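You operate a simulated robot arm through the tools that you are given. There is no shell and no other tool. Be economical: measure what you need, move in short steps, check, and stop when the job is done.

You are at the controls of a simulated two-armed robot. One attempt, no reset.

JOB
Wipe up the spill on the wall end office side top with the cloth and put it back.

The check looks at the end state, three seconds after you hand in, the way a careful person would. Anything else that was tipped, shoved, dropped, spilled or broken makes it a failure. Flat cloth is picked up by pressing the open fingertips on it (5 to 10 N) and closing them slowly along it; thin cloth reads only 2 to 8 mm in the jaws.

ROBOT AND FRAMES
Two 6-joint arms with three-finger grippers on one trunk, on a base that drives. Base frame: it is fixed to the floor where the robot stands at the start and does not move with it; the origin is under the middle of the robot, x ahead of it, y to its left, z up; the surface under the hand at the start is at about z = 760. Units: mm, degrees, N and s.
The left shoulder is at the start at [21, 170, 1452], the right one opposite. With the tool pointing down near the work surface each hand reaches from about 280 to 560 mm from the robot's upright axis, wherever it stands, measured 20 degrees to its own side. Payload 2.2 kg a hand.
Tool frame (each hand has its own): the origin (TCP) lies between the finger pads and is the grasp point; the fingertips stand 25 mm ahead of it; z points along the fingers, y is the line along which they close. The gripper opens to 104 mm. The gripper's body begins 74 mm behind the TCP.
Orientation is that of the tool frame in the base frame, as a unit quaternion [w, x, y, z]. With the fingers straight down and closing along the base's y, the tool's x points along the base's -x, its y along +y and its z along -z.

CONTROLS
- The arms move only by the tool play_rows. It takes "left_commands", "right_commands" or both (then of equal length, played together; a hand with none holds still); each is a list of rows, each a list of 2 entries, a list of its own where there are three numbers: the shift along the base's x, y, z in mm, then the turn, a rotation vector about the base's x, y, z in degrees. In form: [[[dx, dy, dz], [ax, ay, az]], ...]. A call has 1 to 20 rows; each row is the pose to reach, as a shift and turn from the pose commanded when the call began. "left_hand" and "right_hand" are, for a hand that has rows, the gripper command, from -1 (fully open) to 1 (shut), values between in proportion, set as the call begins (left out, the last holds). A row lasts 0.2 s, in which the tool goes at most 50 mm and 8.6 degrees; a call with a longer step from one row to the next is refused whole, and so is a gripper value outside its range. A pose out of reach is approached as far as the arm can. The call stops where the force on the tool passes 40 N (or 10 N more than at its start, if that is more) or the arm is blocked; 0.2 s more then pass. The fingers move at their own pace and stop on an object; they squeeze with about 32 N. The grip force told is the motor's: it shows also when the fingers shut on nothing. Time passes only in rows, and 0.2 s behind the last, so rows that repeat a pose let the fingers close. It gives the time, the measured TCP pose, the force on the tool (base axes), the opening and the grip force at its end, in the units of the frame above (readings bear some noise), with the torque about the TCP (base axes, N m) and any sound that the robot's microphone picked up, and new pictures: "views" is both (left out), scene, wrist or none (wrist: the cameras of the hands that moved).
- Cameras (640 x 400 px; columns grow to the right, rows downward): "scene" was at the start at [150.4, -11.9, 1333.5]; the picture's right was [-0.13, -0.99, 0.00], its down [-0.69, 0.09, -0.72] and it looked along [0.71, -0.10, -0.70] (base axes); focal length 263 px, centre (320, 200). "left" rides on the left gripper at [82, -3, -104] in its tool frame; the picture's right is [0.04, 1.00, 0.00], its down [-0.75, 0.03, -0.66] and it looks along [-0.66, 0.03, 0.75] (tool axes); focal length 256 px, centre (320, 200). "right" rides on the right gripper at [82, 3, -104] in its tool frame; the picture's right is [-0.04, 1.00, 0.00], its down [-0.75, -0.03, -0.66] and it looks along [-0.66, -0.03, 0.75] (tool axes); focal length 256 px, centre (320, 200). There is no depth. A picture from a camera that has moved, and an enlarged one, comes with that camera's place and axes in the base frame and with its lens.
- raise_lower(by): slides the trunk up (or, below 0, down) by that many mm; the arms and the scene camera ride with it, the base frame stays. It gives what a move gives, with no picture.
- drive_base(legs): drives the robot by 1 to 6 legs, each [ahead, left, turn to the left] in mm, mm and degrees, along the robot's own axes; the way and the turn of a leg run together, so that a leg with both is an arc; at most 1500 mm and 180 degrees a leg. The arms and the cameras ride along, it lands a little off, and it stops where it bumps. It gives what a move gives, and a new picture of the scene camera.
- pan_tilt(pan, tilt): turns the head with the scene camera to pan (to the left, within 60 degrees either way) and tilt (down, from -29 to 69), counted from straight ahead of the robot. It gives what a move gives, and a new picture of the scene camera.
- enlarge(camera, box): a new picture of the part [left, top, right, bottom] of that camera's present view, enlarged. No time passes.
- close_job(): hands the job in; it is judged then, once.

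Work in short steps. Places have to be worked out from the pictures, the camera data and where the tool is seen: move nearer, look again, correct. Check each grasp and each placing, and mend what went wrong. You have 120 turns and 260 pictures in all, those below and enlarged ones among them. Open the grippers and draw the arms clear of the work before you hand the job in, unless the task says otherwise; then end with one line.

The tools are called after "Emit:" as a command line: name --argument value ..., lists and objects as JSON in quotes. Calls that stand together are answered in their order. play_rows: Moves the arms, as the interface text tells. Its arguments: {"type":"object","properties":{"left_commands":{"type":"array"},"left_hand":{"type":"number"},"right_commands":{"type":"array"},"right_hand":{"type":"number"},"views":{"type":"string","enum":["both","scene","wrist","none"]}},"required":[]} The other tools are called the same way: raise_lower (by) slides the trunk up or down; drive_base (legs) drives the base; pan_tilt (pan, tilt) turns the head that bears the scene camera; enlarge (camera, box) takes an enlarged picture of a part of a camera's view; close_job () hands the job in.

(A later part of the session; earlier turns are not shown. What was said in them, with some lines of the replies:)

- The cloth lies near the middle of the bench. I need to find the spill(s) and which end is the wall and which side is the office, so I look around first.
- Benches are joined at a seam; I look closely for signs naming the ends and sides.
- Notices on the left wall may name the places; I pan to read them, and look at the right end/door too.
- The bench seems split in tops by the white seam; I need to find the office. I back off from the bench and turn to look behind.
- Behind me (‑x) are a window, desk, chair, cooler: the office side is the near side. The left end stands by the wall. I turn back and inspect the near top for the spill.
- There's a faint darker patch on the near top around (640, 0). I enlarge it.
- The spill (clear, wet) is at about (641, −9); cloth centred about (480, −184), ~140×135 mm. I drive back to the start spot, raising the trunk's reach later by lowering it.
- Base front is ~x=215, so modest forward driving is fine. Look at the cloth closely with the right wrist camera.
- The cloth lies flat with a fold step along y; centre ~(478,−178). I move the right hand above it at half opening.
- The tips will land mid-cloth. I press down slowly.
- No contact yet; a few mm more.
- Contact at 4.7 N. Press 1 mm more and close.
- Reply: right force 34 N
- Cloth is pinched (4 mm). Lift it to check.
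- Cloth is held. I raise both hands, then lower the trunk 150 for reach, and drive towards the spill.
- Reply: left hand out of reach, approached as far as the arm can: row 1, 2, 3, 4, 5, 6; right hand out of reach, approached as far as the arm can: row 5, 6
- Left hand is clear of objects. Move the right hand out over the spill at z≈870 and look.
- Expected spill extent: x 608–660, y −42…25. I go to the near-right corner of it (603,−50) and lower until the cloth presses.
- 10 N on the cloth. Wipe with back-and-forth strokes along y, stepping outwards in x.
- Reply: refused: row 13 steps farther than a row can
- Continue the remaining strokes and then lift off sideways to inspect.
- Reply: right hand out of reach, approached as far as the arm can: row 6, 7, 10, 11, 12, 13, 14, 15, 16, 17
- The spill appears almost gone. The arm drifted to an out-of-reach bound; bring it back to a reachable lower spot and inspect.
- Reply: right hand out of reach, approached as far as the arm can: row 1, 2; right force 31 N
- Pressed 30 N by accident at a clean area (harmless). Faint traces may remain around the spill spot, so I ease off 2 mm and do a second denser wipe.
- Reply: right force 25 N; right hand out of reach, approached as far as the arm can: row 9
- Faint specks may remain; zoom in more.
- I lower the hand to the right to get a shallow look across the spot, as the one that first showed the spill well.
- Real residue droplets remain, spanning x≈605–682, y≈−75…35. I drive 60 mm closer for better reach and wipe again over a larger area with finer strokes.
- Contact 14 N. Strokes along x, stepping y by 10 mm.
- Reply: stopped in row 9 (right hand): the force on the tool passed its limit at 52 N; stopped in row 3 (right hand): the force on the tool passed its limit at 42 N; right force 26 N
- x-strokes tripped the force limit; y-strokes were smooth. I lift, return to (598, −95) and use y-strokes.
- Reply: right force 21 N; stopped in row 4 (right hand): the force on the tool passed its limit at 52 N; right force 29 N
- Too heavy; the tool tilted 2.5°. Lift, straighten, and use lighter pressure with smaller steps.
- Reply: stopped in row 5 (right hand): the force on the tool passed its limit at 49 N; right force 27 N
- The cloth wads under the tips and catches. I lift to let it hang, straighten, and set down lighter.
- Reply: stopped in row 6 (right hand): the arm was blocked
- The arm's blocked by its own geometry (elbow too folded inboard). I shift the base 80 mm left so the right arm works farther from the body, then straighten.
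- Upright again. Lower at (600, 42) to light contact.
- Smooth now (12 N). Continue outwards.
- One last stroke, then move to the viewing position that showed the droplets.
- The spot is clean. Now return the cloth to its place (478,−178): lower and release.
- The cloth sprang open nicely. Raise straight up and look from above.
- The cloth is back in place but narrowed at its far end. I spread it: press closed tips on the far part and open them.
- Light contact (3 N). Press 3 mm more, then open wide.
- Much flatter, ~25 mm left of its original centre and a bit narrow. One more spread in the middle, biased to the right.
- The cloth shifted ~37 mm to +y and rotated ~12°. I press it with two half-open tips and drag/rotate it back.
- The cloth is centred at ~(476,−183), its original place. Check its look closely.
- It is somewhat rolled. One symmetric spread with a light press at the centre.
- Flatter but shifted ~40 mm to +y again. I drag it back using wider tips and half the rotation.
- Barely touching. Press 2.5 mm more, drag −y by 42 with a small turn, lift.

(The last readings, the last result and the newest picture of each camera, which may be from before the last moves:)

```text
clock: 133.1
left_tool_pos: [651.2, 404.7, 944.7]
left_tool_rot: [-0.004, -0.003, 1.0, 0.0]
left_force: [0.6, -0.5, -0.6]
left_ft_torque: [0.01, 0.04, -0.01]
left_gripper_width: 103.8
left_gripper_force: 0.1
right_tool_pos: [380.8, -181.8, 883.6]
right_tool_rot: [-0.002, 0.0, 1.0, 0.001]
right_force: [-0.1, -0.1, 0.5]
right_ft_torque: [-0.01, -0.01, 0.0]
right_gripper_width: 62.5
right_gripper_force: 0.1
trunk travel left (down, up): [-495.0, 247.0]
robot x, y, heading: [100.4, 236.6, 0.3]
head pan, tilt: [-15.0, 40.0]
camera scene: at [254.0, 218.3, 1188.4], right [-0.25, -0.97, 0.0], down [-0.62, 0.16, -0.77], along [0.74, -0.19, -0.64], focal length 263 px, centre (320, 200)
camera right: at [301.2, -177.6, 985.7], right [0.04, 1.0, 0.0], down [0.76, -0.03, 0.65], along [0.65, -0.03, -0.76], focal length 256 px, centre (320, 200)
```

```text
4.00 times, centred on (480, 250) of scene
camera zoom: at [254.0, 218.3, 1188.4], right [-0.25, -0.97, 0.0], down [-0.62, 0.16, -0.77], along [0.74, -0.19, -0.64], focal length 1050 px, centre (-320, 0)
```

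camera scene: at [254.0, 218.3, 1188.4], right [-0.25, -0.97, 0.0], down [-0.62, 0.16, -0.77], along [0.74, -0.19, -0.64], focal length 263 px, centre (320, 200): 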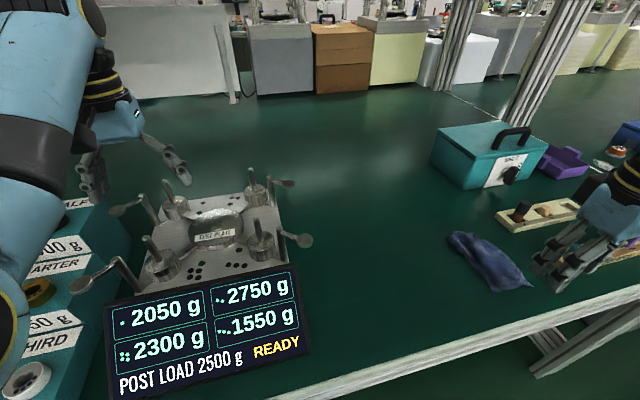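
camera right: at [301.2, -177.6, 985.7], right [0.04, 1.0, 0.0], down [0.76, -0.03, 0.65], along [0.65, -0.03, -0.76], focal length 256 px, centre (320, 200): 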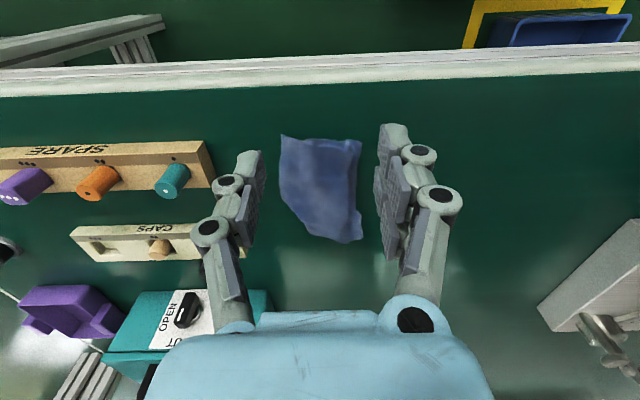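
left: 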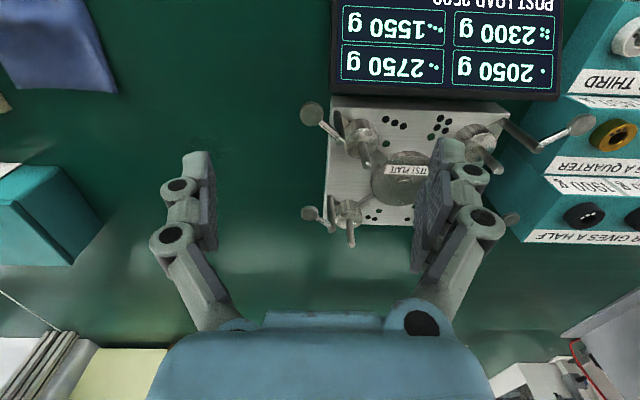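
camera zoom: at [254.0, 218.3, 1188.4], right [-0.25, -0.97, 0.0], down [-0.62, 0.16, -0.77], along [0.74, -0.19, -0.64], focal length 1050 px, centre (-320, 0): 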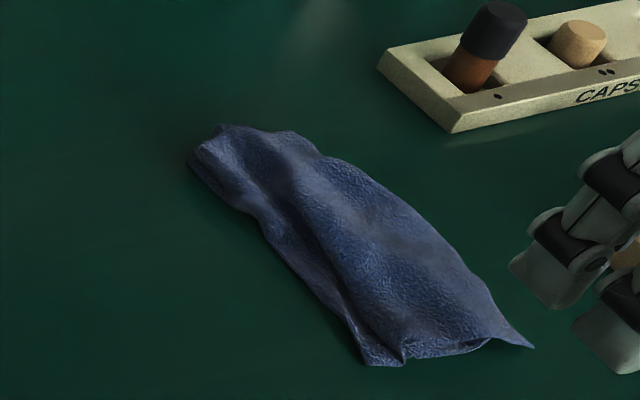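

Cloth is back in place. Open the gripper, raise the trunk and back off clear of the bench.

Emit:
play_rows --right_commands '[[[0, 0, 10], [0, 0, 0]], [[0, 0, 10], [0, 0, 0]], [[0, 0, 10], [0, 0, 0]]]' --right_hand -1 --views "none"

Emit:
raise_lower --by 150

Emit:
drive_base --legs '[[-420, 0, 0]]'

Emit:
pan_tilt --pan -15 --tilt 30

Emit:
enlarge --camera "scene" --box '[280, 130, 520, 280]'

```text
clock: 133.9
left_tool_pos: [652.0, 404.7, 942.9]
left_tool_rot: [-0.005, -0.003, 1.0, 0.001]
left_force: [-0.2, 0.1, 0.4]
left_ft_torque: [-0.01, 0.03, 0.01]
left_gripper_width: 104.0
left_gripper_force: 0.1
right_tool_pos: [381.6, -179.9, 892.7]
right_tool_rot: [-0.001, 0.0, 1.0, 0.0]
right_force: [-1.2, -0.9, 0.6]
right_ft_torque: [-0.03, 0.01, 0.0]
right_gripper_width: 104.1
right_gripper_force: 0.0
trunk travel left (down, up): [-495.0, 247.0]
robot x, y, heading: [99.8, 241.1, 0.4]
head pan, tilt: [-15.0, 40.0]
```

```text
clock: 135.7
left_tool_pos: [652.5, 404.4, 1093.9]
left_tool_rot: [-0.005, -0.003, 1.0, 0.001]
left_force: [-0.2, 0.2, 0.4]
left_ft_torque: [0.01, -0.03, 0.04]
left_gripper_width: 104.1
left_gripper_force: 0.0
right_tool_pos: [384.1, -180.4, 1043.0]
right_tool_rot: [-0.002, -0.001, 1.0, 0.001]
right_force: [-0.3, 0.6, -0.7]
right_ft_torque: [0.0, 0.02, 0.02]
right_gripper_width: 103.6
right_gripper_force: 0.0
trunk travel left (down, up): [-645.0, 97.0]
robot x, y, heading: [100.7, 238.2, 0.1]
head pan, tilt: [-15.0, 40.0]
```

```text
clock: 138.2
left_tool_pos: [237.4, 400.0, 1094.5]
left_tool_rot: [-0.005, -0.001, 1.0, 0.0]
left_force: [0.0, -0.3, 0.3]
left_ft_torque: [0.0, -0.05, 0.0]
left_gripper_width: 103.9
left_gripper_force: 0.0
right_tool_pos: [-35.0, -182.6, 1043.2]
right_tool_rot: [-0.002, 0.003, 1.0, 0.0]
right_force: [0.3, 0.3, 1.4]
right_ft_torque: [0.02, -0.04, 0.0]
right_gripper_width: 104.2
right_gripper_force: 0.0
trunk travel left (down, up): [-645.0, 97.0]
robot x, y, heading: [-316.1, 239.9, -0.1]
head pan, tilt: [-15.0, 40.0]
camera scene: at [-164.2, 216.7, 1339.8], right [-0.26, -0.97, 0.0], down [-0.62, 0.17, -0.77], along [0.74, -0.2, -0.64], focal length 263 px, centre (320, 200)
```

scene: 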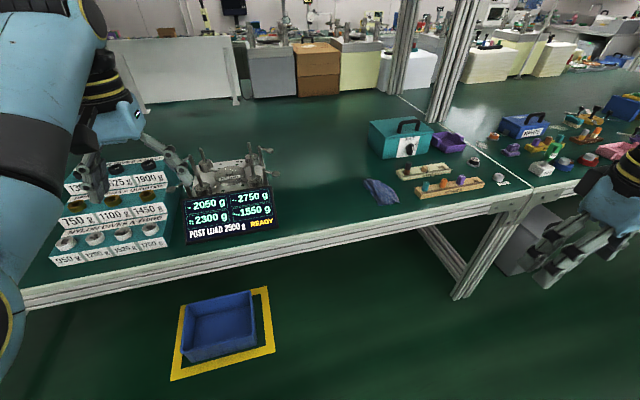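

```text
clock: 138.9
left_tool_pos: [237.8, 400.1, 1093.8]
left_tool_rot: [-0.005, 0.0, 1.0, 0.0]
left_force: [-0.6, 0.4, 0.2]
left_ft_torque: [0.02, 0.04, 0.0]
left_gripper_width: 104.0
left_gripper_force: 0.1
right_tool_pos: [-35.7, -182.0, 1042.7]
right_tool_rot: [-0.001, 0.002, 1.0, -0.001]
right_force: [-0.4, -0.2, 0.5]
right_ft_torque: [0.01, -0.02, -0.03]
right_gripper_width: 104.1
right_gripper_force: 0.0
trunk travel left (down, up): [-645.0, 97.0]
robot x, y, heading: [-314.3, 242.9, -0.2]
head pan, tilt: [-15.0, 30.0]
camera scene: at [-158.3, 215.2, 1355.0], right [-0.26, -0.97, 0.0], down [-0.48, 0.13, -0.87], along [0.84, -0.23, -0.5], focal length 263 px, centre (320, 200)
```

scene: 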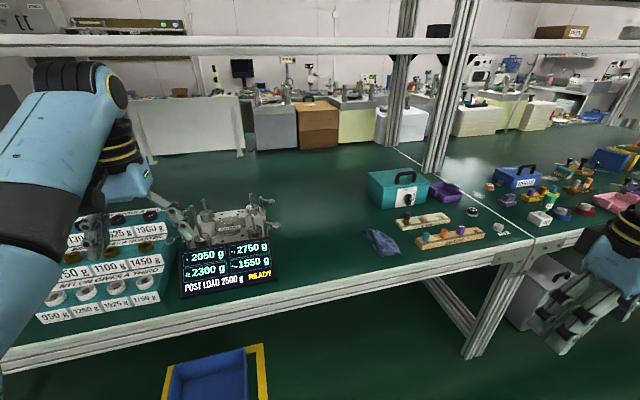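

```text
2.67 times, centred on (400, 205) of scene
camera zoom: at [-158.3, 215.2, 1355.0], right [-0.26, -0.97, 0.0], down [-0.48, 0.13, -0.87], along [0.84, -0.23, -0.5], focal length 700 px, centre (107, 187)
```

zoom: 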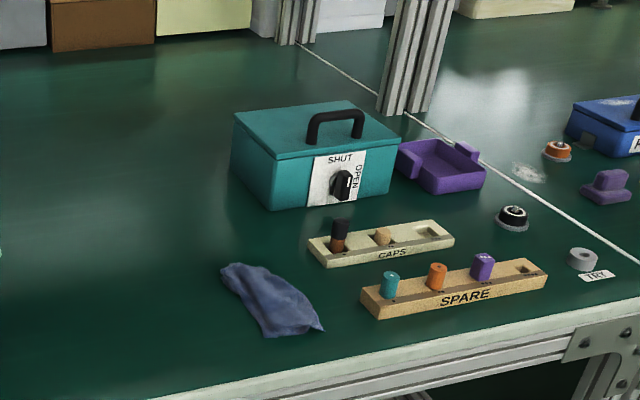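

The spot is clean, the cloth lies at its place, nothing else has moved, and the arms are clear; handing in.

Emit:
close_job

```text
The job is handed in.
```

I wiped up the spill on the wall end, office side top and put the cloth back where it lay. It sits a bit more creased and bunched than at the start, and the last close-up pictures showed the spot clean.
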